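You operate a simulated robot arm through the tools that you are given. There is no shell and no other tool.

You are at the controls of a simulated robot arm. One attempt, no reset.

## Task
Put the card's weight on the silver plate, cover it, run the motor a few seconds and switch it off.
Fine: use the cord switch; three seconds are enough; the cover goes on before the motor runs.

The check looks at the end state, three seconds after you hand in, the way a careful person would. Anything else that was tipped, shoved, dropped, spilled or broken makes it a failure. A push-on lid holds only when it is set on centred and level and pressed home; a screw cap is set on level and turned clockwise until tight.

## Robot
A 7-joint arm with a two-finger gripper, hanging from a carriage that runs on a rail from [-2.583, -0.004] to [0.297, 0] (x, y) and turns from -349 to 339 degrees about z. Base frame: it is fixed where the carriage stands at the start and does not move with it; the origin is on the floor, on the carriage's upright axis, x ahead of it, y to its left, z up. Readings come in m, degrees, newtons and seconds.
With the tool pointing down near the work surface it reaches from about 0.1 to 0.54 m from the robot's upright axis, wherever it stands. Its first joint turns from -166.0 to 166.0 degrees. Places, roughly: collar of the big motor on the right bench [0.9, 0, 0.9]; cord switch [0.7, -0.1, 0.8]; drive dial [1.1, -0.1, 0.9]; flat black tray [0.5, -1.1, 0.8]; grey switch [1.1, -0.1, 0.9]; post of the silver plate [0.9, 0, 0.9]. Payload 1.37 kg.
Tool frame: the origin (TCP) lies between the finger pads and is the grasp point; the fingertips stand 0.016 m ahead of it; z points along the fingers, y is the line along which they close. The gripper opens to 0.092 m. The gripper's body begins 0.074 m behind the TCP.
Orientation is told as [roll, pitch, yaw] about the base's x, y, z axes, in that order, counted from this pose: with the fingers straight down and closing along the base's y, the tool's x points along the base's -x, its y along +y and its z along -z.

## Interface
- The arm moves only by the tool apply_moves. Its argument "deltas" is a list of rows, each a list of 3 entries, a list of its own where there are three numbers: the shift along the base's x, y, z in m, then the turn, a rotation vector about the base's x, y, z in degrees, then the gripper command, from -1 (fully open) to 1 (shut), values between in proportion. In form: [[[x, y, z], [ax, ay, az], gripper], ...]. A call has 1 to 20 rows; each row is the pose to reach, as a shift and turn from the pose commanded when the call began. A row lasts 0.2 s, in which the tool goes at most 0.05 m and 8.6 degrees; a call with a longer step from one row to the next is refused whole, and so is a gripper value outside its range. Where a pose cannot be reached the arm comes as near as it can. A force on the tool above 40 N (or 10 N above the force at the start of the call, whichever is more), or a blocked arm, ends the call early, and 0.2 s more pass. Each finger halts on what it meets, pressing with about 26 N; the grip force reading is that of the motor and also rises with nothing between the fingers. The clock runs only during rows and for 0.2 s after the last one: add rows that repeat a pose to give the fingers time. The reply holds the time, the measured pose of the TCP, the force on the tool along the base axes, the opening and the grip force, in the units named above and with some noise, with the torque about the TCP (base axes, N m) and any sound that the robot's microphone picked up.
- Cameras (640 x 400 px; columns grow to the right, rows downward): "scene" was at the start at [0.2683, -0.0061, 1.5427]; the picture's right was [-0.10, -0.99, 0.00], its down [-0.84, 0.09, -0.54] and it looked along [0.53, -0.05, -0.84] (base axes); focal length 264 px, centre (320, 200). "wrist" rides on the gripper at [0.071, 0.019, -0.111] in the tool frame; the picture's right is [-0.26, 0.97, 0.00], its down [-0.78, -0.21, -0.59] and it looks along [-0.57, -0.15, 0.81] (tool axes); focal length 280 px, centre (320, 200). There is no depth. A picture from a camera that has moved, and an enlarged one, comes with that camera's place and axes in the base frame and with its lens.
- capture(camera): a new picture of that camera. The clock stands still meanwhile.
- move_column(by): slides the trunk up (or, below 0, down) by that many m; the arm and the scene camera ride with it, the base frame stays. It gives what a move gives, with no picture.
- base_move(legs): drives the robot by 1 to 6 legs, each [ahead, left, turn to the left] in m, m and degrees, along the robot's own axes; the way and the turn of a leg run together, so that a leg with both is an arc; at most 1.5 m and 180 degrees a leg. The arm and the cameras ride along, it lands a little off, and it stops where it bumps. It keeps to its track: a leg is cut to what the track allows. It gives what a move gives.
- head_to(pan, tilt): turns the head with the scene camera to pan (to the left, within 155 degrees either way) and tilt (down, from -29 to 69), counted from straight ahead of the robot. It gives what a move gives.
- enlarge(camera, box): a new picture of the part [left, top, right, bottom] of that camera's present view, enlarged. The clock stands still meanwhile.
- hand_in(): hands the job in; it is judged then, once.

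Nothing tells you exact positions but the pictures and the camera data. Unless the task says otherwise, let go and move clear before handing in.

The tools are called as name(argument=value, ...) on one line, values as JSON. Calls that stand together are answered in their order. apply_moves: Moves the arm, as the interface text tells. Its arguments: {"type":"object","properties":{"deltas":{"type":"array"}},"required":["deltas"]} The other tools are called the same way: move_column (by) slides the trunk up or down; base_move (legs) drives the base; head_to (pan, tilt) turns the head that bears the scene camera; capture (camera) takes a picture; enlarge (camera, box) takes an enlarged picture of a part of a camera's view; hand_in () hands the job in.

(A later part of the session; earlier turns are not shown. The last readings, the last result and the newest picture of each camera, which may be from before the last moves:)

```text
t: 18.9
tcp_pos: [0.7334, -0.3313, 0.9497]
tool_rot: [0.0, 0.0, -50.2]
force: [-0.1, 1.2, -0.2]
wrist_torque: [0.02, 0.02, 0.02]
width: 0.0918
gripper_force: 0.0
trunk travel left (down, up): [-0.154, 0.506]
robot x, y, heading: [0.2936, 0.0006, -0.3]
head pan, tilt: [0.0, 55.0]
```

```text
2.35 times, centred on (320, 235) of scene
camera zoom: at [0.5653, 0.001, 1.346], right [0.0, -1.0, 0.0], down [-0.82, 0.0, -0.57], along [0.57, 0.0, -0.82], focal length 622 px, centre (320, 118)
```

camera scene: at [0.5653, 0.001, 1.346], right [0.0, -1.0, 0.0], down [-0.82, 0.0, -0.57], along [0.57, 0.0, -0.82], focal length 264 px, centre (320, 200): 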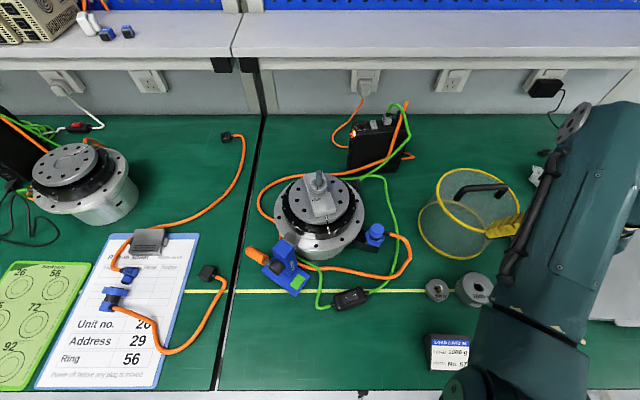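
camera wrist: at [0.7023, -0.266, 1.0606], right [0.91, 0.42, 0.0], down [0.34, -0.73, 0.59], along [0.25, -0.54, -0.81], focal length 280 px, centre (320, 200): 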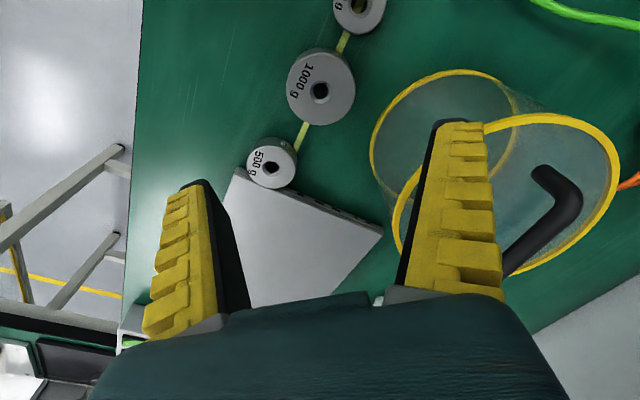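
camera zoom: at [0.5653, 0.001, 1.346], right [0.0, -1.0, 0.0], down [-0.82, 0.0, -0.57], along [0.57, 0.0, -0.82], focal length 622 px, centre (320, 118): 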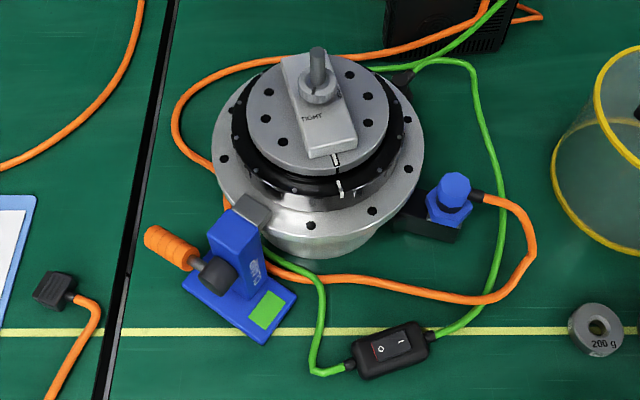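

The weight's centre is confirmed at (0.734, -0.332), and the TCP is right over it. I'll descend with open fingers to just above the table.

apply_moves(deltas=[[[0.0005, 0.0005, -0.04], [0, 0, 0], -1], [[0.0005, 0.0005, -0.08], [0, 0, 0], -1], [[0.0005, 0.0005, -0.12], [0, 0, 0], -1], [[0.0005, 0.0005, -0.14], [0, 0, 0], -1], [[0.0005, 0.0005, -0.14], [0, 0, 0], -1]])

capture(camera="wrist")

capture(camera="scene")

```text
t: 20.1
tcp_pos: [0.7338, -0.333, 0.8097]
tool_rot: [0.0, -0.1, -50.1]
force: [-0.6, 0.6, 1.2]
wrist_torque: [-0.02, -0.04, -0.01]
width: 0.0919
gripper_force: 0.1
trunk travel left (down, up): [-0.154, 0.506]
robot x, y, heading: [0.2958, -0.0027, 0.2]
head pan, tilt: [0.0, 55.0]
```

```text
taken
camera wrist: at [0.7034, -0.2656, 0.9197], right [0.91, 0.42, 0.0], down [0.34, -0.73, 0.59], along [0.25, -0.54, -0.81], focal length 280 px, centre (320, 200)
```

wrist: 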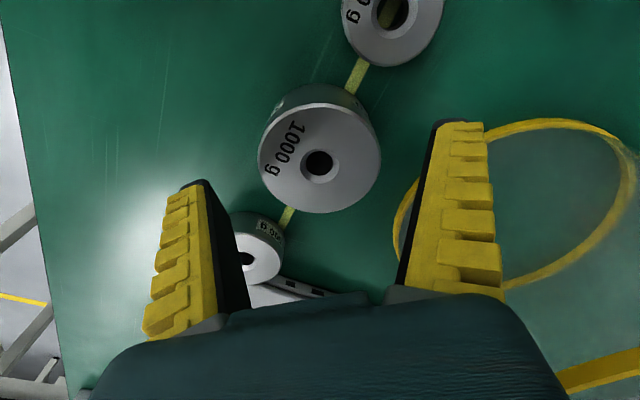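

```text
taken
camera scene: at [0.5653, 0.001, 1.3459], right [0.0, -1.0, 0.0], down [-0.82, 0.0, -0.57], along [0.57, 0.0, -0.82], focal length 264 px, centre (320, 200)
```

scene: 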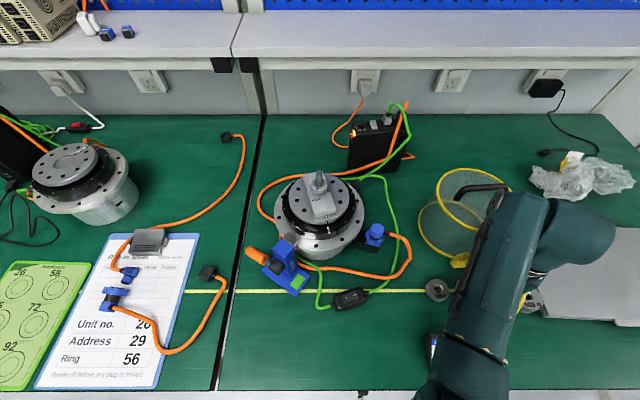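

Still aligned. Before the last 4 cm, I'll check the elbow's and wrist's clearance over the laptop from another head angle.

head_to(pan=-45, tilt=40)

capture(camera="scene")

```text
t: 21.2
tcp_pos: [0.7332, -0.3319, 0.8091]
tool_rot: [0.0, -0.1, -50.1]
force: [0.5, 0.1, -0.3]
wrist_torque: [0.02, -0.02, -0.01]
width: 0.0919
gripper_force: 0.0
trunk travel left (down, up): [-0.154, 0.506]
robot x, y, heading: [0.2942, 0.0029, 0.1]
head pan, tilt: [-45.0, 40.0]
```

```text
taken
camera scene: at [0.5532, -0.059, 1.3666], right [-0.71, -0.71, 0.0], down [-0.45, 0.46, -0.77], along [0.54, -0.54, -0.64], focal length 264 px, centre (320, 200)
```

scene: 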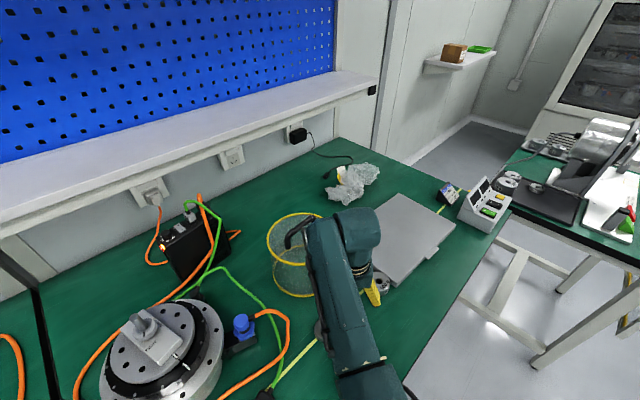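

The wrist hangs vertically with the long link well above the cover, so clearance is good. Next I descend the rest and close on the weight.

apply_moves(deltas=[[[0.0005, 0, -0.02], [0, 0, 0], -1], [[0.0005, 0, -0.036], [0, 0, 0], -1], [[0.0005, 0, -0.036], [0, 0, 0], -1]])

capture(camera="wrist")

```text
t: 22.0
tcp_pos: [0.733, -0.331, 0.773]
tool_rot: [-0.1, -0.1, -50.1]
force: [0.4, -0.6, -0.1]
wrist_torque: [-0.01, -0.05, 0.01]
width: 0.0917
gripper_force: 0.0
trunk travel left (down, up): [-0.154, 0.506]
robot x, y, heading: [0.2953, 0.007, -0.2]
head pan, tilt: [-45.0, 40.0]
```

```text
taken
camera wrist: at [0.7032, -0.2656, 0.884], right [0.91, 0.42, 0.0], down [0.34, -0.73, 0.59], along [0.25, -0.54, -0.81], focal length 280 px, centre (320, 200)
```

wrist: 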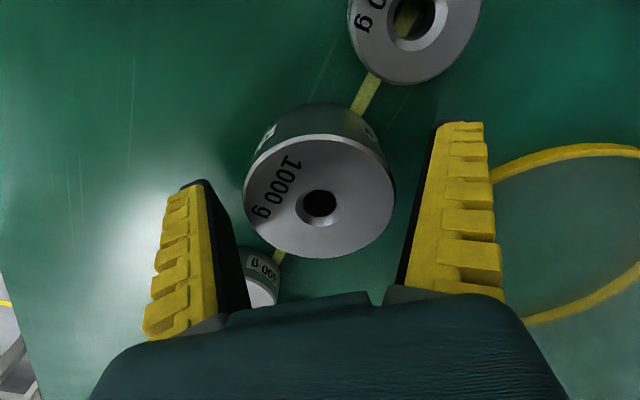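

The weight is centred between the fingers. Closing the gripper now, then lifting slightly to check the grip.

apply_moves(deltas=[[[0, 0, 0], [0, 0, 0], 1], [[0, 0, 0], [0, 0, 0], 1], [[0, 0, 0], [0, 0, 0], 1], [[0, 0, 0], [0, 0, 0], 1], [[0, 0, 0], [0, 0, 0], 1]])

apply_moves(deltas=[[[0, 0, 0.01], [0, 0, 0], 1], [[0, 0, 0.02], [0, 0, 0], 1], [[0, 0, 0.03], [0, 0, 0], 1], [[0, 0, 0.03], [0, 0, 0], 1]])

capture(camera="wrist")

```text
t: 23.2
tcp_pos: [0.7334, -0.3313, 0.7729]
tool_rot: [0.0, -0.1, -50.2]
force: [1.2, -1.7, -0.5]
wrist_torque: [0.02, 0.01, 0.05]
width: 0.0635
gripper_force: 26.3
trunk travel left (down, up): [-0.154, 0.506]
robot x, y, heading: [0.2972, -0.004, -0.2]
head pan, tilt: [-45.0, 40.0]
```

```text
t: 24.2
tcp_pos: [0.7315, -0.3311, 0.804]
tool_rot: [0.0, 0.1, -50.1]
force: [-0.3, -0.2, -10.1]
wrist_torque: [0.01, -0.02, 0.01]
width: 0.0634
gripper_force: 25.8
trunk travel left (down, up): [-0.154, 0.506]
robot x, y, heading: [0.2902, 0.0018, -0.2]
head pan, tilt: [-45.0, 40.0]
```

```text
taken
camera wrist: at [0.7021, -0.265, 0.9135], right [0.91, 0.42, 0.0], down [0.34, -0.73, 0.59], along [0.25, -0.54, -0.81], focal length 280 px, centre (320, 200)
```

wrist: 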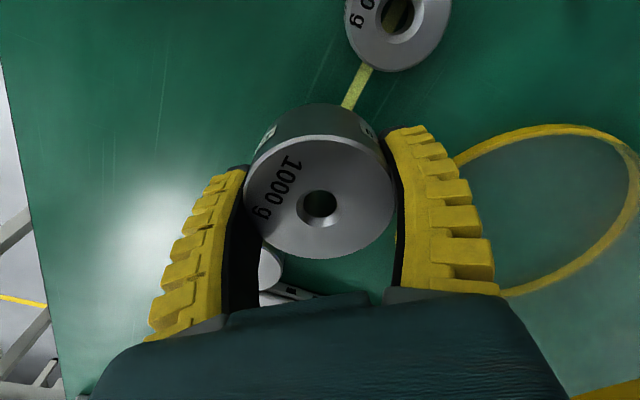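

The weight is held firmly (10 N on the wrist). I'll lift it straight up above post height and look at the post again with high zoom.

apply_moves(deltas=[[[0, 0, 0.04], [0, 0, 0], 1], [[0, 0, 0.08], [0, 0, 0], 1], [[0, 0, 0.12], [0, 0, 0], 1], [[0, 0, 0.16], [0, 0, 0], 1], [[0, 0, 0.2], [0, 0, 0], 1], [[0, 0, 0.24], [0, 0, 0], 1], [[0, 0, 0.255], [0, 0, 0], 1], [[0, 0, 0.255], [0, 0, 0], 1]])

head_to(pan=0, tilt=40)

capture(camera="scene")

enlarge(camera="scene", box=[280, 205, 360, 255])

```text
t: 26.0
tcp_pos: [0.7443, -0.3397, 1.057]
tool_rot: [0.0, -0.1, -50.1]
force: [0.3, -0.2, -10.3]
wrist_torque: [-0.01, -0.04, -0.02]
width: 0.0635
gripper_force: 26.1
out of reach, approached as far as the arm can: row 6, 7, 8
trunk travel left (down, up): [-0.154, 0.506]
robot x, y, heading: [0.2943, 0.001, -0.0]
head pan, tilt: [-45.0, 40.0]
```

```text
t: 27.2
tcp_pos: [0.7458, -0.3399, 1.0565]
tool_rot: [0.1, 0.0, -50.1]
force: [0.6, 0.3, -10.5]
wrist_torque: [0.01, -0.01, 0.0]
width: 0.0637
gripper_force: 26.2
trunk travel left (down, up): [-0.154, 0.506]
robot x, y, heading: [0.2933, -0.0017, 0.0]
head pan, tilt: [0.0, 40.0]
```

```text
taken
camera scene: at [0.5777, 0.0013, 1.3665], right [0.0, -1.0, 0.0], down [-0.64, 0.0, -0.77], along [0.77, 0.0, -0.64], focal length 264 px, centre (320, 200)
```

scene: 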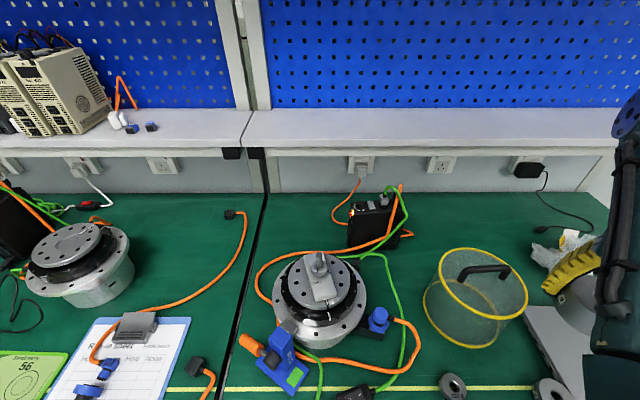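

```text
8.00 times, centred on (320, 230) of scene
camera zoom: at [0.5777, 0.0013, 1.3665], right [0.0, -1.0, 0.0], down [-0.64, 0.0, -0.77], along [0.77, 0.0, -0.64], focal length 2115 px, centre (320, -40)
```

zoom: 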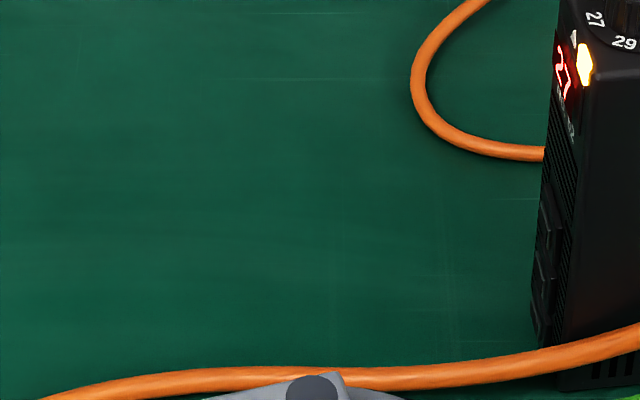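

The weight is lifted clear. I'll zoom in on the post from this lower camera height.

enlarge(camera="scene", box=[280, 245, 360, 295])

enlarge(camera="scene", box=[410, 240, 540, 350])

enlarge(camera="scene", box=[230, 280, 380, 390])

head_to(pan=0, tilt=66)

capture(camera="scene")

```text
8.00 times, centred on (320, 270) of scene
camera zoom: at [0.5777, 0.0013, 1.3665], right [0.0, -1.0, 0.0], down [-0.64, 0.0, -0.77], along [0.77, 0.0, -0.64], focal length 2115 px, centre (320, -360)
```

zoom: 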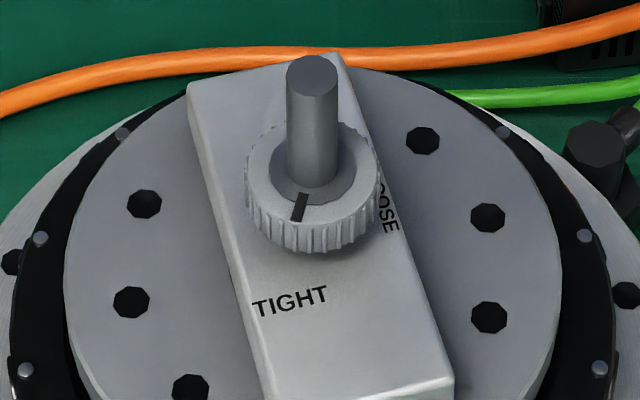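

```text
3.64 times, centred on (475, 295) of scene
camera zoom: at [0.5777, 0.0013, 1.3665], right [0.0, -1.0, 0.0], down [-0.64, 0.0, -0.77], along [0.77, 0.0, -0.64], focal length 962 px, centre (-244, -146)
```

zoom: 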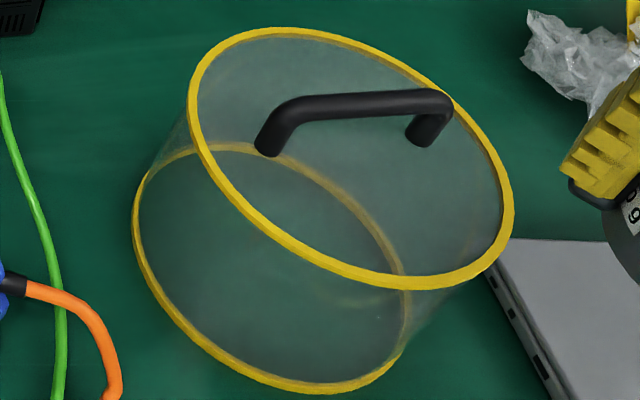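

```text
3.64 times, centred on (305, 335) of scene
camera zoom: at [0.5777, 0.0013, 1.3665], right [0.0, -1.0, 0.0], down [-0.64, 0.0, -0.77], along [0.77, 0.0, -0.64], focal length 962 px, centre (374, -291)
```

zoom: 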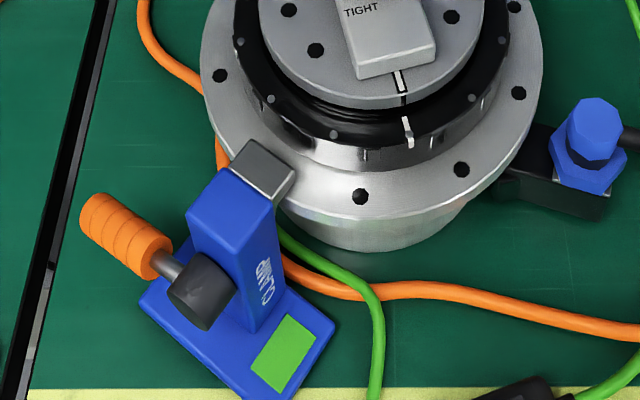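

```text
t: 28.1
tcp_pos: [0.7459, -0.3397, 1.0567]
tool_rot: [0.0, 0.0, -50.1]
force: [-0.5, -0.1, -9.0]
wrist_torque: [0.01, -0.01, -0.03]
width: 0.0636
gripper_force: 25.9
trunk travel left (down, up): [-0.154, 0.506]
robot x, y, heading: [0.2928, 0.0008, -0.0]
head pan, tilt: [0.0, 66.0]
```

```text
taken
camera scene: at [0.5522, 0.0014, 1.3332], right [0.0, -1.0, 0.0], down [-0.91, 0.0, -0.41], along [0.41, 0.0, -0.91], focal length 264 px, centre (320, 200)
```

scene: 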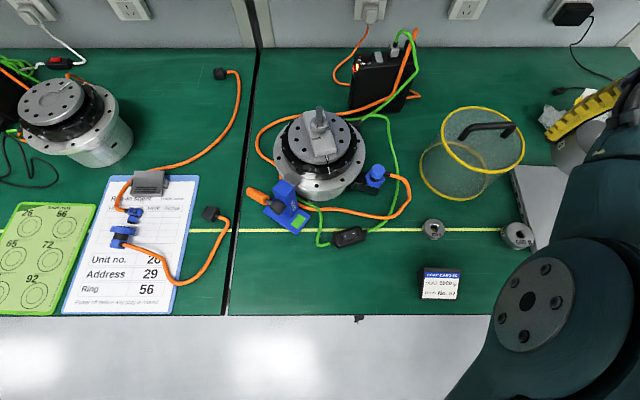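

The post is on the disc axis at (0.8813, 0.0032), with its top about 0.983 and the nut top about 0.946. I'll carry the weight over at height, turning the yaw back to 0 on the way.

apply_moves(deltas=[[[0.0, 0.038, 0], [0, 0, 5], 1], [[0.015, 0.076, 0], [0, 0, 10], 1], [[0.03, 0.114, 0], [0, 0, 15], 1], [[0.045, 0.152, 0], [0, 0, 20], 1], [[0.06, 0.19, 0], [0, 0, 25], 1], [[0.075, 0.228, 0], [0, 0, 31], 1], [[0.09, 0.266, 0], [0, 0, 37], 1], [[0.105, 0.3, 0], [0, 0, 43], 1], [[0.12, 0.33, 0], [0, 0, 50], 1], [[0.1365, 0.3435, 0], [0, 0, 50], 1], [[0.1365, 0.3435, 0], [0, 0, 50], 1]])

capture(camera="wrist")

capture(camera="scene")

```text
t: 30.5
tcp_pos: [0.8808, 0.0027, 1.0564]
tool_rot: [0.0, 0.0, -0.1]
force: [0.3, -0.2, -9.7]
wrist_torque: [0.03, -0.01, -0.06]
width: 0.0638
gripper_force: 26.1
out of reach, approached as far as the arm can: row 1, 2, 3, 4, 5, 6, 7, 8
trunk travel left (down, up): [-0.154, 0.506]
robot x, y, heading: [0.2919, -0.0016, -0.4]
head pan, tilt: [0.0, 66.0]
```

```text
taken
camera wrist: at [0.8103, 0.0216, 1.1677], right [0.26, 0.96, 0.0], down [0.78, -0.21, 0.59], along [0.57, -0.15, -0.81], focal length 280 px, centre (320, 200)
```

wrist: 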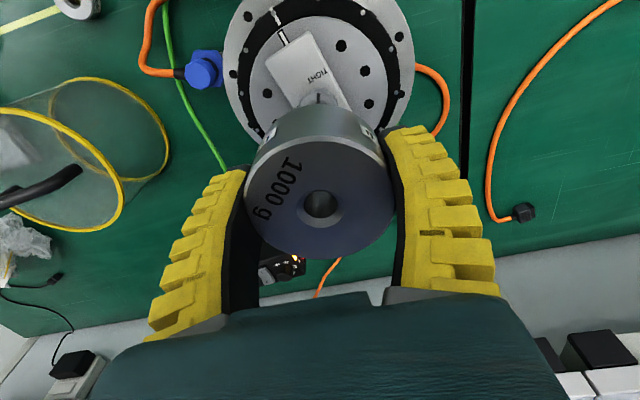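

```text
taken
camera scene: at [0.552, 0.001, 1.3331], right [0.0, -1.0, 0.0], down [-0.91, 0.0, -0.41], along [0.41, 0.0, -0.91], focal length 264 px, centre (320, 200)
```

scene: 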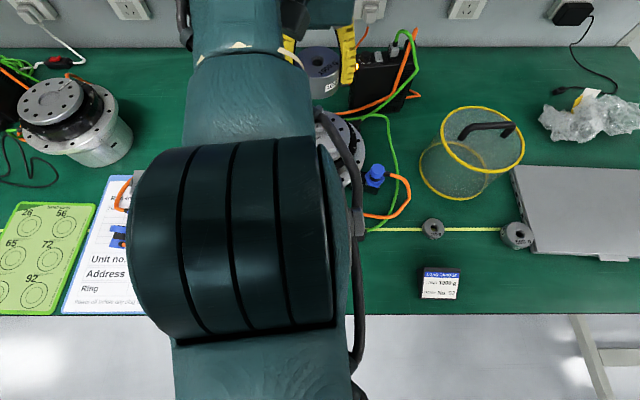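

The TCP is over the post axis. I'll zoom to check where the weight's hole sits relative to the tool and whether the weight hangs level.

enlarge(camera="wrist", box=[230, 80, 410, 270])

enlarge(camera="scene", box=[280, 20, 380, 120])

```text
2.11 times, centred on (320, 175) of wrist
camera zoom: at [0.8103, 0.0216, 1.1677], right [0.26, 0.96, 0.0], down [0.78, -0.21, 0.59], along [0.57, -0.15, -0.81], focal length 590 px, centre (320, 253)
```

zoom: 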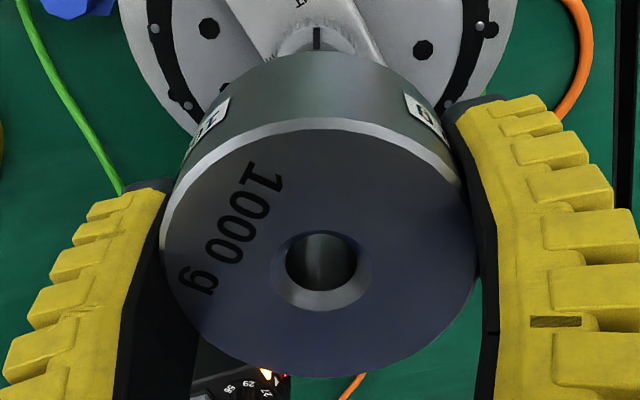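

```text
4.00 times, centred on (330, 70) of scene
camera zoom: at [0.552, 0.001, 1.3331], right [0.0, -1.0, 0.0], down [-0.91, 0.0, -0.41], along [0.41, 0.0, -0.91], focal length 1058 px, centre (280, 720)
```

zoom: 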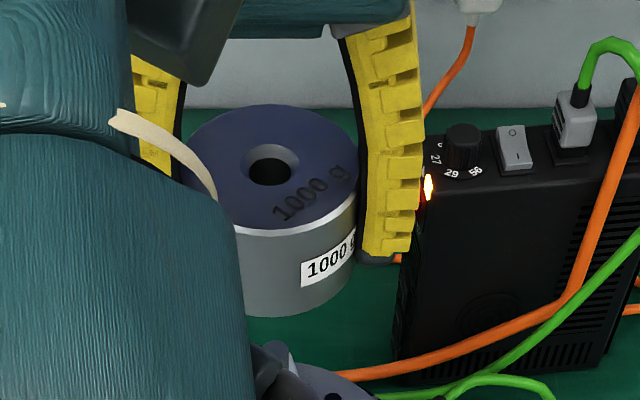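

The hole is within about 1 mm of the post axis. I'll lower it in small checked steps.

apply_moves(deltas=[[[0, 0.0004, -0.02], [0, 0, 0], 1], [[0, 0.0004, -0.035], [0, 0, 0], 1], [[0, 0.0004, -0.045], [0, 0, 0], 1], [[0, 0.0004, -0.045], [0, 0, 0], 1]])

enlarge(camera="scene", box=[280, 40, 380, 140])

enlarge(camera="wrist", box=[230, 80, 410, 270])

```text
t: 31.5
tcp_pos: [0.8802, 0.0036, 1.0113]
tool_rot: [0.0, -0.1, -0.1]
force: [0.1, 0.0, -9.5]
wrist_torque: [0.02, -0.02, -0.05]
width: 0.0636
gripper_force: 26.0
trunk travel left (down, up): [-0.154, 0.506]
robot x, y, heading: [0.2965, 0.0008, -0.2]
head pan, tilt: [0.0, 66.0]
```

```text
4.00 times, centred on (330, 90) of scene
camera zoom: at [0.552, 0.0011, 1.3331], right [0.0, -1.0, 0.0], down [-0.91, 0.0, -0.41], along [0.41, 0.0, -0.91], focal length 1058 px, centre (280, 640)
```

zoom: 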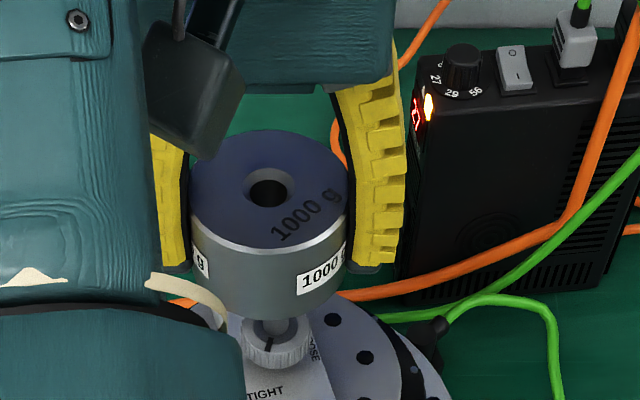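

```text
2.11 times, centred on (320, 175) of wrist
camera zoom: at [0.8103, 0.0226, 1.1225], right [0.26, 0.96, 0.0], down [0.78, -0.21, 0.59], along [0.57, -0.16, -0.81], focal length 590 px, centre (320, 253)
```

zoom: 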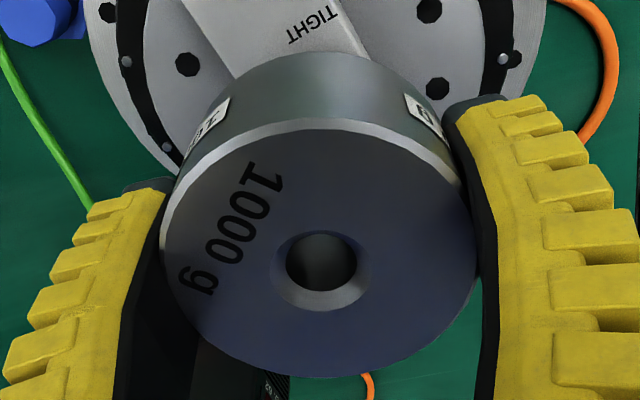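

Aligned with the post directly below. Continuing down slowly to the nut at a TCP height of about 0.97.

apply_moves(deltas=[[[0, -0.0003, -0.006], [0, 0, 0], 1], [[0, -0.0003, -0.012], [0, 0, 0], 1], [[0, -0.0003, -0.018], [0, 0, 0], 1], [[0, -0.0003, -0.018], [0, 0, 0], 1]])

enlarge(camera="scene", box=[280, 40, 380, 140])

enlarge(camera="wrist", box=[230, 80, 410, 270])

```text
t: 32.5
tcp_pos: [0.881, 0.0029, 0.9936]
tool_rot: [-0.1, 0.0, -0.1]
force: [1.6, -1.7, -11.1]
wrist_torque: [-0.02, -0.02, -0.01]
width: 0.0638
gripper_force: 25.8
trunk travel left (down, up): [-0.154, 0.506]
robot x, y, heading: [0.2975, 0.0031, -0.3]
head pan, tilt: [0.0, 66.0]
```

```text
4.00 times, centred on (330, 90) of scene
camera zoom: at [0.552, 0.0008, 1.3331], right [0.0, -1.0, 0.0], down [-0.91, 0.0, -0.41], along [0.41, 0.0, -0.91], focal length 1058 px, centre (280, 640)
```

zoom: 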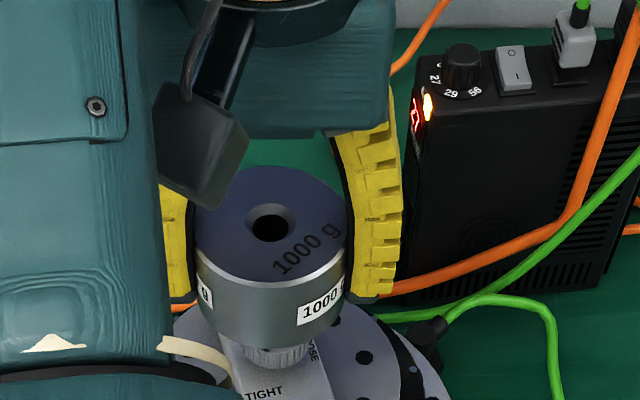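

```text
2.11 times, centred on (320, 175) of wrist
camera zoom: at [0.8108, 0.0217, 1.1044], right [0.26, 0.96, 0.0], down [0.78, -0.21, 0.59], along [0.57, -0.16, -0.81], focal length 590 px, centre (320, 253)
```

zoom: 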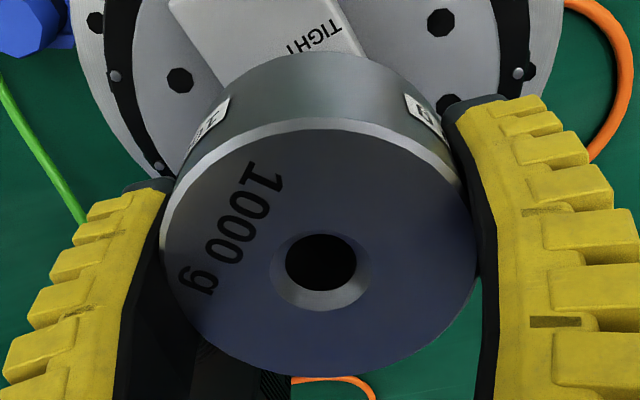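

The post is inside the bore with only light contact. Continuing down until the weight rests on the nut.

apply_moves(deltas=[[[0, 0, -0.005], [0, 0, 0], 1], [[0, 0, -0.01], [0, 0, 0], 1], [[0, 0, -0.015], [0, 0, 0], 1], [[0, 0, -0.019], [0, 0, 0], 1], [[0, 0, -0.019], [0, 0, 0], 1]])

enlarge(camera="scene", box=[280, 40, 380, 140])

enlarge(camera="wrist", box=[230, 80, 410, 270])

```text
t: 33.7
tcp_pos: [0.8815, 0.0028, 0.9751]
tool_rot: [0.0, -0.1, -0.1]
force: [0.1, -4.5, -9.2]
wrist_torque: [-0.03, 0.0, 0.01]
width: 0.0636
gripper_force: 26.1
trunk travel left (down, up): [-0.154, 0.506]
robot x, y, heading: [0.2958, 0.0006, 0.1]
head pan, tilt: [0.0, 66.0]
```

```text
4.00 times, centred on (330, 90) of scene
camera zoom: at [0.5521, 0.0005, 1.3331], right [0.0, -1.0, 0.0], down [-0.91, 0.0, -0.41], along [0.41, 0.0, -0.91], focal length 1058 px, centre (280, 640)
```

zoom: 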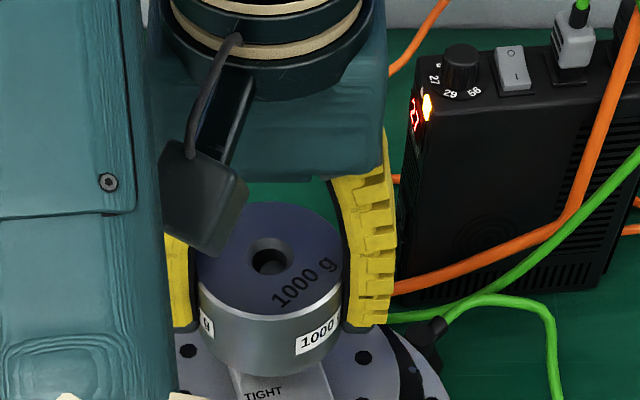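

```text
2.11 times, centred on (320, 175) of wrist
camera zoom: at [0.811, 0.0218, 1.0855], right [0.26, 0.96, 0.0], down [0.78, -0.21, 0.59], along [0.57, -0.16, -0.81], focal length 590 px, centre (320, 253)
```

zoom: 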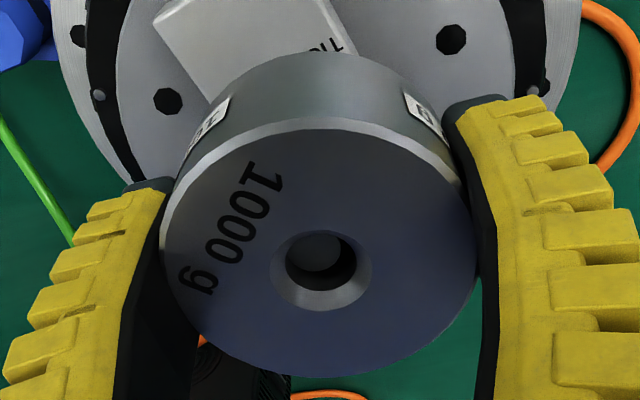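

The post is visible in the bore, with a slight side load in y. I'll ease over 0.6 mm and finish lowering.

apply_moves(deltas=[[[0, -0.0007, 0], [0, 0, 0], 1], [[0, -0.0007, -0.002], [0, 0, 0], 1], [[0, -0.0007, -0.004], [0, 0, 0], 1], [[0, -0.0007, -0.004], [0, 0, 0], 1]])

enlarge(camera="wrist", box=[270, 130, 370, 230])

```text
t: 34.7
tcp_pos: [0.8817, 0.0032, 0.9708]
tool_rot: [0.0, 0.0, 0.0]
force: [-1.5, -2.5, -8.3]
wrist_torque: [0.02, -0.01, 0.01]
width: 0.0635
gripper_force: 25.9
trunk travel left (down, up): [-0.154, 0.506]
robot x, y, heading: [0.2922, 0.0003, -0.0]
head pan, tilt: [0.0, 66.0]
```

```text
4.00 times, centred on (320, 180) of wrist
camera zoom: at [0.8111, 0.0217, 1.0813], right [0.26, 0.96, 0.0], down [0.78, -0.21, 0.59], along [0.57, -0.16, -0.81], focal length 1122 px, centre (320, 280)
```

zoom: 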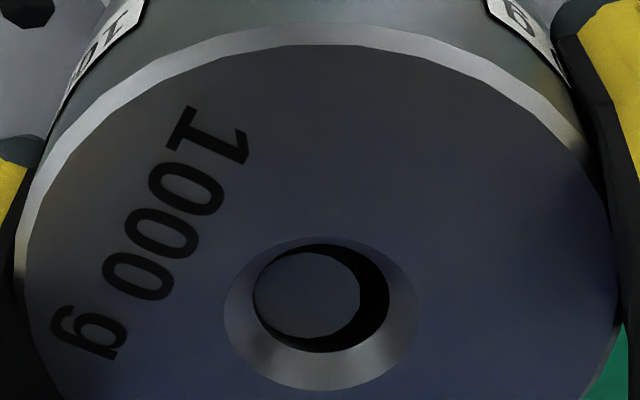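

The post touches the -y side of the bore, so I'll shift the weight about 1.2 mm toward -y and keep lowering.

apply_moves(deltas=[[[0.0, -0.0013, 0], [0, 0, 0], 1], [[0.0, -0.0013, -0.002], [0, 0, 0], 1], [[0.0, -0.0013, -0.004], [0, 0, 0], 1], [[0.0, -0.0013, -0.004], [0, 0, 0], 1]])

enlarge(camera="wrist", box=[270, 130, 370, 230])

enlarge(camera="scene", box=[280, 60, 380, 150])

```text
t: 35.7
tcp_pos: [0.8822, 0.0024, 0.9697]
tool_rot: [0.0, -0.4, -0.2]
force: [-6.9, 2.2, 12.8]
wrist_torque: [0.04, 0.16, 0.03]
width: 0.0635
gripper_force: 25.7
trunk travel left (down, up): [-0.154, 0.506]
robot x, y, heading: [0.2913, -0.002, -0.1]
head pan, tilt: [0.0, 66.0]
```

```text
4.00 times, centred on (320, 180) of wrist
camera zoom: at [0.8116, 0.021, 1.0804], right [0.26, 0.96, 0.0], down [0.78, -0.21, 0.59], along [0.57, -0.15, -0.8], focal length 1122 px, centre (320, 280)
```

zoom: 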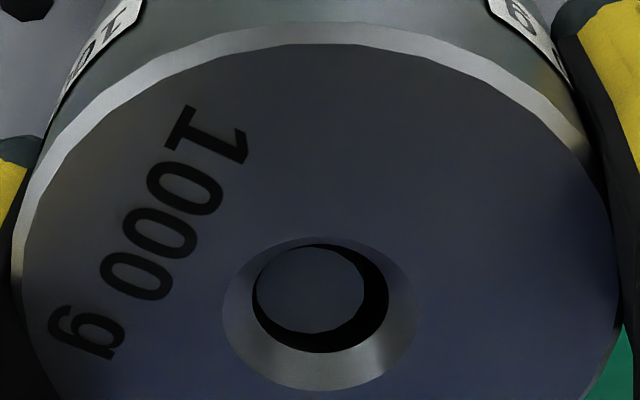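

```text
4.44 times, centred on (330, 105) of scene
camera zoom: at [0.5524, 0.0013, 1.3335], right [0.0, -1.0, 0.0], down [-0.91, 0.0, -0.41], along [0.41, 0.0, -0.91], focal length 1175 px, centre (276, 622)
```

zoom: 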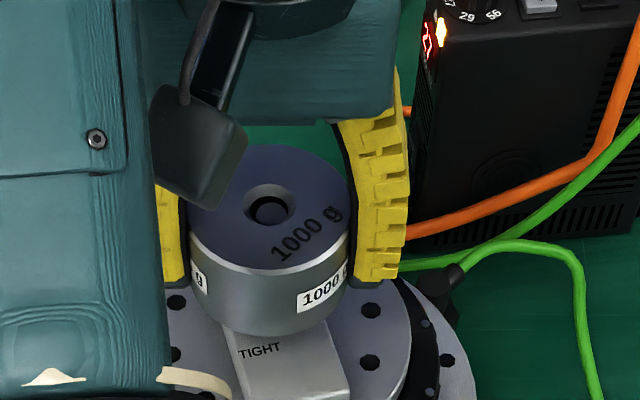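

The weight is seated on the nut (upward force). I'll take the pressure off, open the fingers and rise clear.

apply_moves(deltas=[[[0, 0, 0.002], [0, 0, 0], 1], [[0, 0, 0.002], [0, 0, 0], 1]])

apply_moves(deltas=[[[0, 0, 0], [0, 0, 0], 0.2], [[0, 0, 0], [0, 0, 0], -0.4], [[0, 0, 0], [0, 0, 0], -1], [[0, 0, 0], [0, 0, 0], -1]])

capture(camera="wrist")

```text
t: 36.3
tcp_pos: [0.8827, 0.0029, 0.969]
tool_rot: [0.0, -0.2, -0.2]
force: [-2.8, 3.5, 8.4]
wrist_torque: [0.0, -0.16, 0.0]
width: 0.0632
gripper_force: 25.6
trunk travel left (down, up): [-0.154, 0.506]
robot x, y, heading: [0.2936, 0.0001, -0.1]
head pan, tilt: [0.0, 66.0]
```

```text
t: 37.3
tcp_pos: [0.8829, 0.0019, 0.9695]
tool_rot: [0.1, -0.2, -0.1]
force: [0.5, -1.0, -0.4]
wrist_torque: [-0.01, -0.01, 0.03]
width: 0.092
gripper_force: 0.1
trunk travel left (down, up): [-0.154, 0.506]
robot x, y, heading: [0.293, 0.0014, -0.1]
head pan, tilt: [0.0, 66.0]
```

```text
taken
camera wrist: at [0.8118, 0.0204, 1.0802], right [0.26, 0.96, 0.0], down [0.78, -0.21, 0.59], along [0.57, -0.16, -0.81], focal length 280 px, centre (320, 200)
```

wrist: 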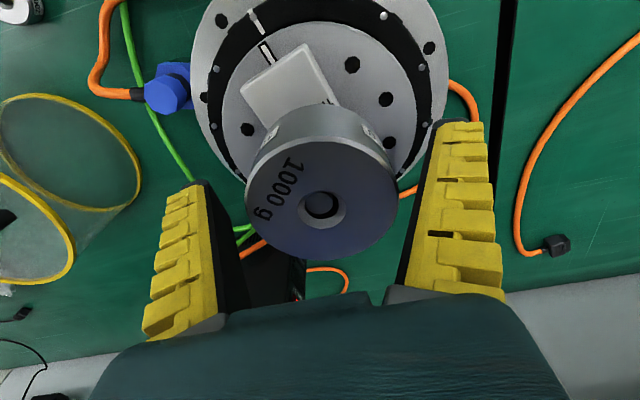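

Released cleanly. Rising to inspect the seated weight.

apply_moves(deltas=[[[0, 0.0005, 0.03], [0, 0, 0], -1], [[0, 0.0005, 0.06], [0, 0, 0], -1], [[0, 0.0005, 0.09], [0, 0, 0], -1], [[-0.01, -0.03, 0.1], [0, 0, 0], -1], [[-0.02, -0.07, 0.1], [0, 0, 0], -1], [[-0.03, -0.11, 0.1], [0, 0, 0], -1], [[-0.04, -0.15, 0.1], [0, 0, 0], -1], [[-0.04, -0.15, 0.1], [0, 0, 0], -1]])

capture(camera="wrist")

head_to(pan=0, tilt=50)

capture(camera="scene")

```text
t: 39.1
tcp_pos: [0.8423, -0.1479, 1.0682]
tool_rot: [0.0, -0.1, 0.0]
force: [-0.3, -0.1, -1.1]
wrist_torque: [-0.01, 0.0, -0.01]
width: 0.0922
gripper_force: 0.0
trunk travel left (down, up): [-0.154, 0.506]
robot x, y, heading: [0.2944, 0.0031, -0.1]
head pan, tilt: [0.0, 66.0]
```

```text
taken
camera wrist: at [0.7712, -0.1302, 1.1789], right [0.26, 0.96, 0.0], down [0.78, -0.21, 0.59], along [0.57, -0.16, -0.81], focal length 280 px, centre (320, 200)
```

wrist: 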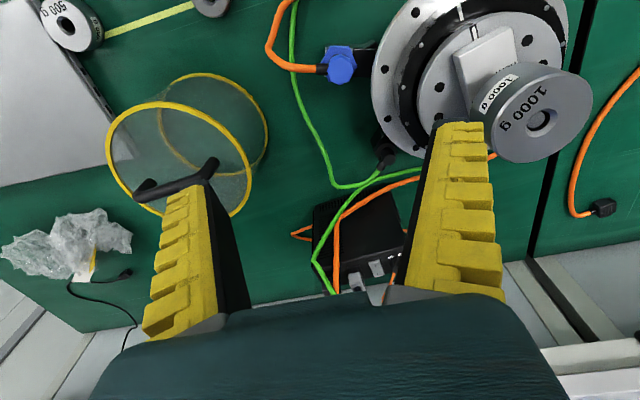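

```text
t: 39.9
tcp_pos: [0.8427, -0.1481, 1.0677]
tool_rot: [0.1, -0.1, -0.2]
force: [-0.3, 0.5, 0.2]
wrist_torque: [-0.02, 0.01, 0.01]
width: 0.0918
gripper_force: 0.0
trunk travel left (down, up): [-0.154, 0.506]
robot x, y, heading: [0.2925, 0.0013, 0.0]
head pan, tilt: [0.0, 50.0]
```

```text
taken
camera scene: at [0.5701, 0.001, 1.3524], right [0.0, -1.0, 0.0], down [-0.77, 0.0, -0.64], along [0.64, 0.0, -0.77], focal length 264 px, centre (320, 200)
```

scene: 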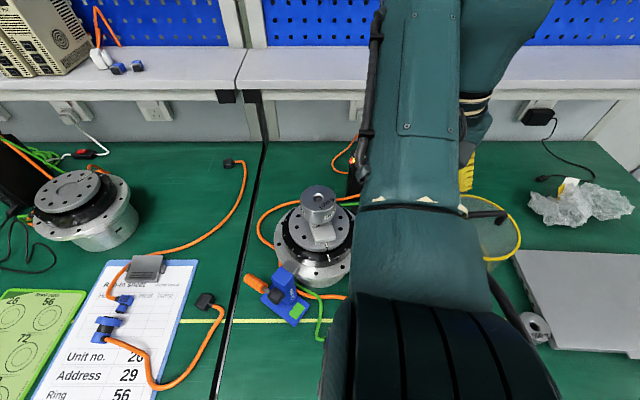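

The weight sits level on the post. For the cover, I'll turn the gripper so the fingers close across the handle bar (yaw -90) while moving toward it at a safe height.

apply_moves(deltas=[[[-0.004, -0.012, 0], [0, 0, -8.3], -0.1], [[-0.008, -0.024, 0], [0, 0, -16.6], -0.1], [[-0.012, -0.036, 0], [0, 0, -24.9], -0.1], [[-0.016, -0.048, 0], [0, 0, -33.2], -0.1], [[-0.02, -0.06, 0], [0, 0, -41.5], -0.1], [[-0.024, -0.072, 0], [0, 0, -49.8], -0.1], [[-0.028, -0.084, 0], [0, 0, -58.1], -0.1], [[-0.032, -0.096, 0], [0, 0, -66.4], -0.1], [[-0.036, -0.108, 0], [0, 0, -74.7], -0.1], [[-0.04, -0.12, 0], [0, 0, -83], -0.1], [[-0.042, -0.122, 0], [0, 0, -90], -0.1], [[-0.042, -0.122, 0], [0, 0, -90], -0.1]])

capture(camera="wrist")

capture(camera="scene")

```text
t: 42.5
tcp_pos: [0.8009, -0.2699, 1.0689]
tool_rot: [0.0, -0.1, -90.2]
force: [0.1, 0.6, -0.7]
wrist_torque: [0.01, -0.01, 0.0]
width: 0.0533
gripper_force: 1.8
trunk travel left (down, up): [-0.154, 0.506]
robot x, y, heading: [0.2944, -0.0002, -0.1]
head pan, tilt: [0.0, 50.0]
```

```text
taken
camera wrist: at [0.8204, -0.2, 1.1798], right [0.96, -0.27, 0.0], down [-0.21, -0.78, 0.59], along [-0.16, -0.57, -0.81], focal length 280 px, centre (320, 200)
```

wrist: 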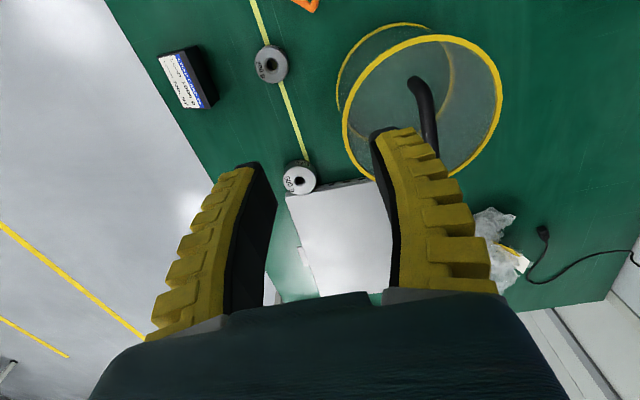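

```text
taken
camera scene: at [0.5701, 0.001, 1.3524], right [0.0, -1.0, 0.0], down [-0.77, 0.0, -0.64], along [0.64, 0.0, -0.77], focal length 264 px, centre (320, 200)
```

scene: 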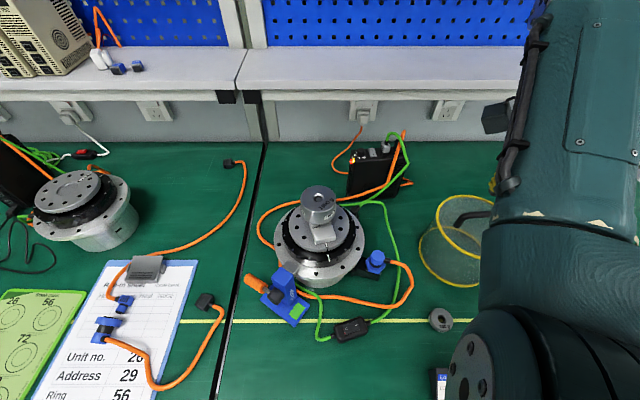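

The gripper is square to the handle. Now I tilt the tool 30° about the bar's axis toward +x and move to a standoff above the handle.

apply_moves(deltas=[[[0, 0, 0], [0, -7.5, 0], -0.1], [[0, 0, 0], [0, -15, 0], -0.1], [[0, 0, 0], [0, -22.5, 0], -0.1], [[0, 0, 0], [0, -30, 0], -0.1], [[0.01, -0.022, -0.005], [0, -30, 0], -0.1], [[0.02, -0.044, -0.01], [0, -30, 0], -0.1], [[0.029, -0.066, -0.02], [0, -30, 0], -0.1], [[0.029, -0.066, -0.02], [0, -30, 0], -0.1]])

capture(camera="wrist")

head_to(pan=-30, tilt=45)

capture(camera="scene")

```text
t: 44.2
tcp_pos: [0.8302, -0.3366, 1.0498]
tool_rot: [29.9, -0.1, -90.2]
force: [0.0, -0.6, 0.3]
wrist_torque: [-0.04, 0.0, 0.01]
width: 0.0533
gripper_force: 1.9
trunk travel left (down, up): [-0.154, 0.506]
robot x, y, heading: [0.295, -0.0019, -0.3]
head pan, tilt: [0.0, 50.0]
```

```text
taken
camera wrist: at [0.7911, -0.2663, 1.1555], right [0.83, -0.26, 0.48], down [-0.48, -0.78, 0.4], along [0.27, -0.57, -0.78], focal length 280 px, centre (320, 200)
```

wrist: 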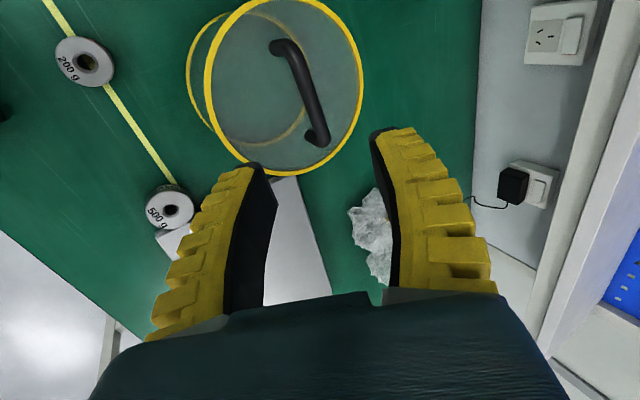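

```text
t: 45.2
tcp_pos: [0.8291, -0.3349, 1.0493]
tool_rot: [30.1, 0.0, -90.0]
force: [-0.6, -0.1, 0.1]
wrist_torque: [0.02, 0.01, -0.01]
width: 0.0535
gripper_force: 1.8
trunk travel left (down, up): [-0.154, 0.506]
robot x, y, heading: [0.2946, 0.0026, -0.2]
head pan, tilt: [-30.0, 45.0]
```

```text
taken
camera scene: at [0.5635, -0.0396, 1.3594], right [-0.5, -0.87, 0.0], down [-0.61, 0.35, -0.71], along [0.61, -0.35, -0.71], focal length 264 px, centre (320, 200)
```

scene: 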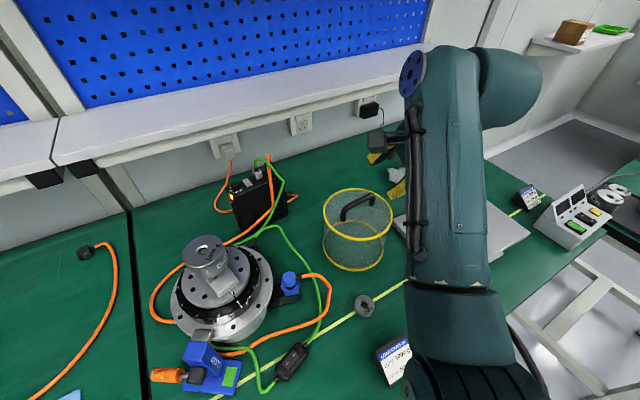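

Good pose, reached without trouble. I'll zoom in on the handle from the wrist to refine its position and direction.

enlarge(camera="wrist", box=[200, 0, 380, 180])

enlarge(camera="scene", box=[310, 175, 410, 275])

```text
2.22 times, centred on (290, 90) of wrist
camera zoom: at [0.7911, -0.2659, 1.1555], right [0.84, -0.26, 0.48], down [-0.48, -0.78, 0.4], along [0.27, -0.57, -0.78], focal length 623 px, centre (387, 444)
```

zoom: 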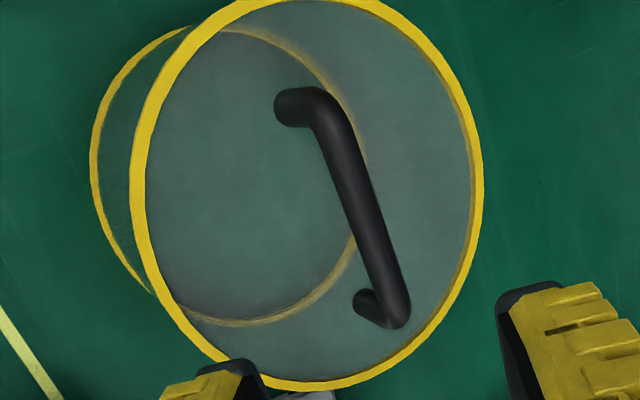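

```text
4.00 times, centred on (360, 225) of scene
camera zoom: at [0.5635, -0.0396, 1.3594], right [-0.5, -0.87, 0.0], down [-0.61, 0.35, -0.71], along [0.61, -0.35, -0.71], focal length 1058 px, centre (160, 100)
```

zoom: 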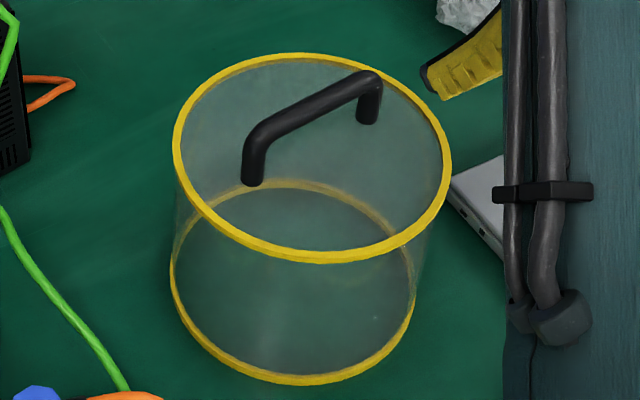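

The bar's centre is about (0.888, -0.337, 0.927). I'll come to a 9 cm standoff along the tool axis and check the alignment.

apply_moves(deltas=[[[0.007, 0, -0.022], [0, 0, 0], -0.1], [[0.013, 0, -0.045], [0, 0, 0], -0.1], [[0.023, 0, -0.062], [0, 0, 0], -0.1], [[0.033, 0, -0.08], [0, 0, 0], -0.1], [[0.033, 0, -0.08], [0, 0, 0], -0.1]])

capture(camera="wrist")

enlarge(camera="scene", box=[310, 125, 430, 275])

```text
t: 46.4
tcp_pos: [0.8623, -0.3366, 0.9707]
tool_rot: [30.1, -0.1, -90.1]
force: [-0.2, 0.5, 0.6]
wrist_torque: [0.01, 0.0, 0.01]
width: 0.0534
gripper_force: 2.4
trunk travel left (down, up): [-0.154, 0.506]
robot x, y, heading: [0.2945, -0.0002, 0.1]
head pan, tilt: [-30.0, 45.0]
```

```text
taken
camera wrist: at [0.8236, -0.2664, 1.0753], right [0.83, -0.26, 0.48], down [-0.48, -0.78, 0.41], along [0.27, -0.57, -0.78], focal length 280 px, centre (320, 200)
```

wrist: 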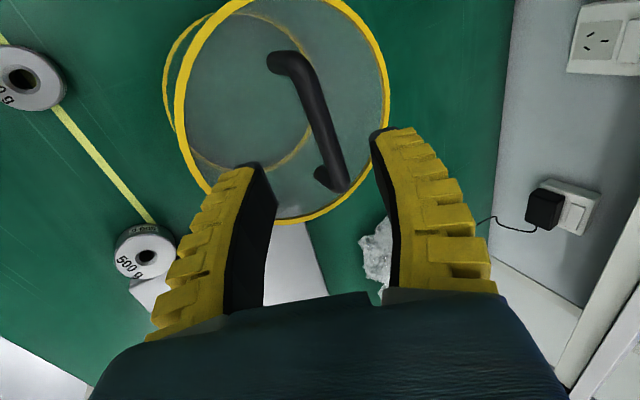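

```text
2.67 times, centred on (370, 200) of scene
camera zoom: at [0.5635, -0.0396, 1.3594], right [-0.5, -0.87, 0.0], down [-0.61, 0.35, -0.71], along [0.61, -0.35, -0.71], focal length 705 px, centre (187, 200)
```

zoom: 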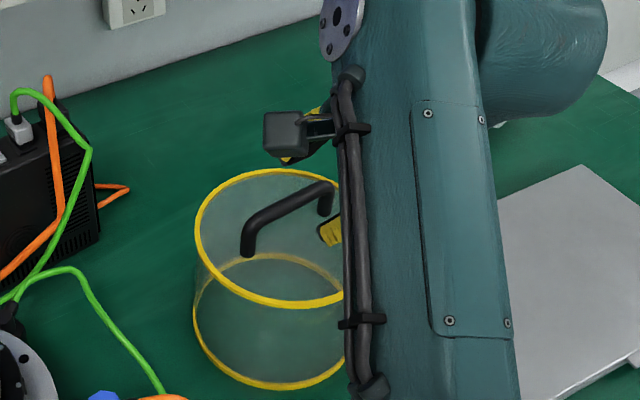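

The handle lies on the approach axis, rotated about 4.5° about z. I'll turn slightly to match, advance onto the bar and check before closing.

apply_moves(deltas=[[[0, 0.0034, 0], [0, 0, 4.5], -0.1], [[0.008, 0.0034, -0.013], [0, 0, 4.5], -0.1], [[0.016, 0.0034, -0.027], [0, 0, 4.5], -0.1], [[0.0245, 0.0034, -0.0405], [0, 0, 4.5], -0.1], [[0.0245, 0.0034, -0.0405], [0, 0, 4.5], -0.1]])

capture(camera="wrist")

enlarge(camera="wrist", box=[240, 100, 400, 240])

```text
t: 47.6
tcp_pos: [0.8864, -0.3338, 0.9285]
tool_rot: [29.9, -0.1, -85.6]
force: [-0.2, -0.3, 0.2]
wrist_torque: [-0.02, 0.02, 0.01]
width: 0.0536
gripper_force: 2.1
trunk travel left (down, up): [-0.154, 0.506]
robot x, y, heading: [0.2979, -0.0001, 0.1]
head pan, tilt: [-30.0, 45.0]
```

```text
taken
camera wrist: at [0.8427, -0.2661, 1.0349], right [0.85, -0.2, 0.48], down [-0.42, -0.81, 0.41], along [0.31, -0.55, -0.78], focal length 280 px, centre (320, 200)
```

wrist: 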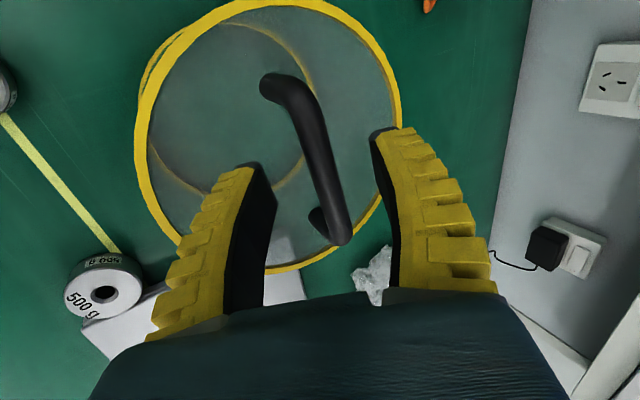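

```text
2.86 times, centred on (320, 170) of wrist
camera zoom: at [0.8427, -0.2661, 1.0349], right [0.85, -0.2, 0.48], down [-0.42, -0.81, 0.41], along [0.31, -0.55, -0.78], focal length 801 px, centre (320, 286)
```

zoom: 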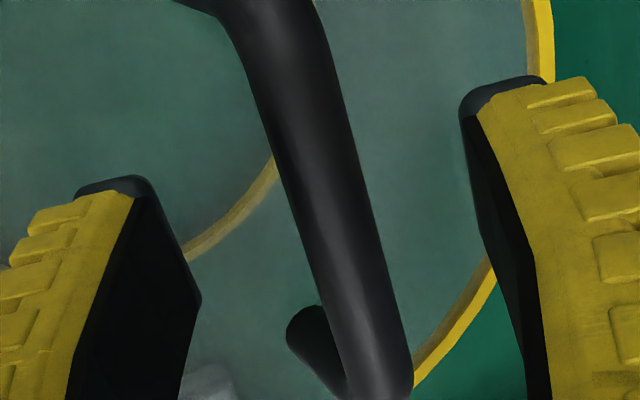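

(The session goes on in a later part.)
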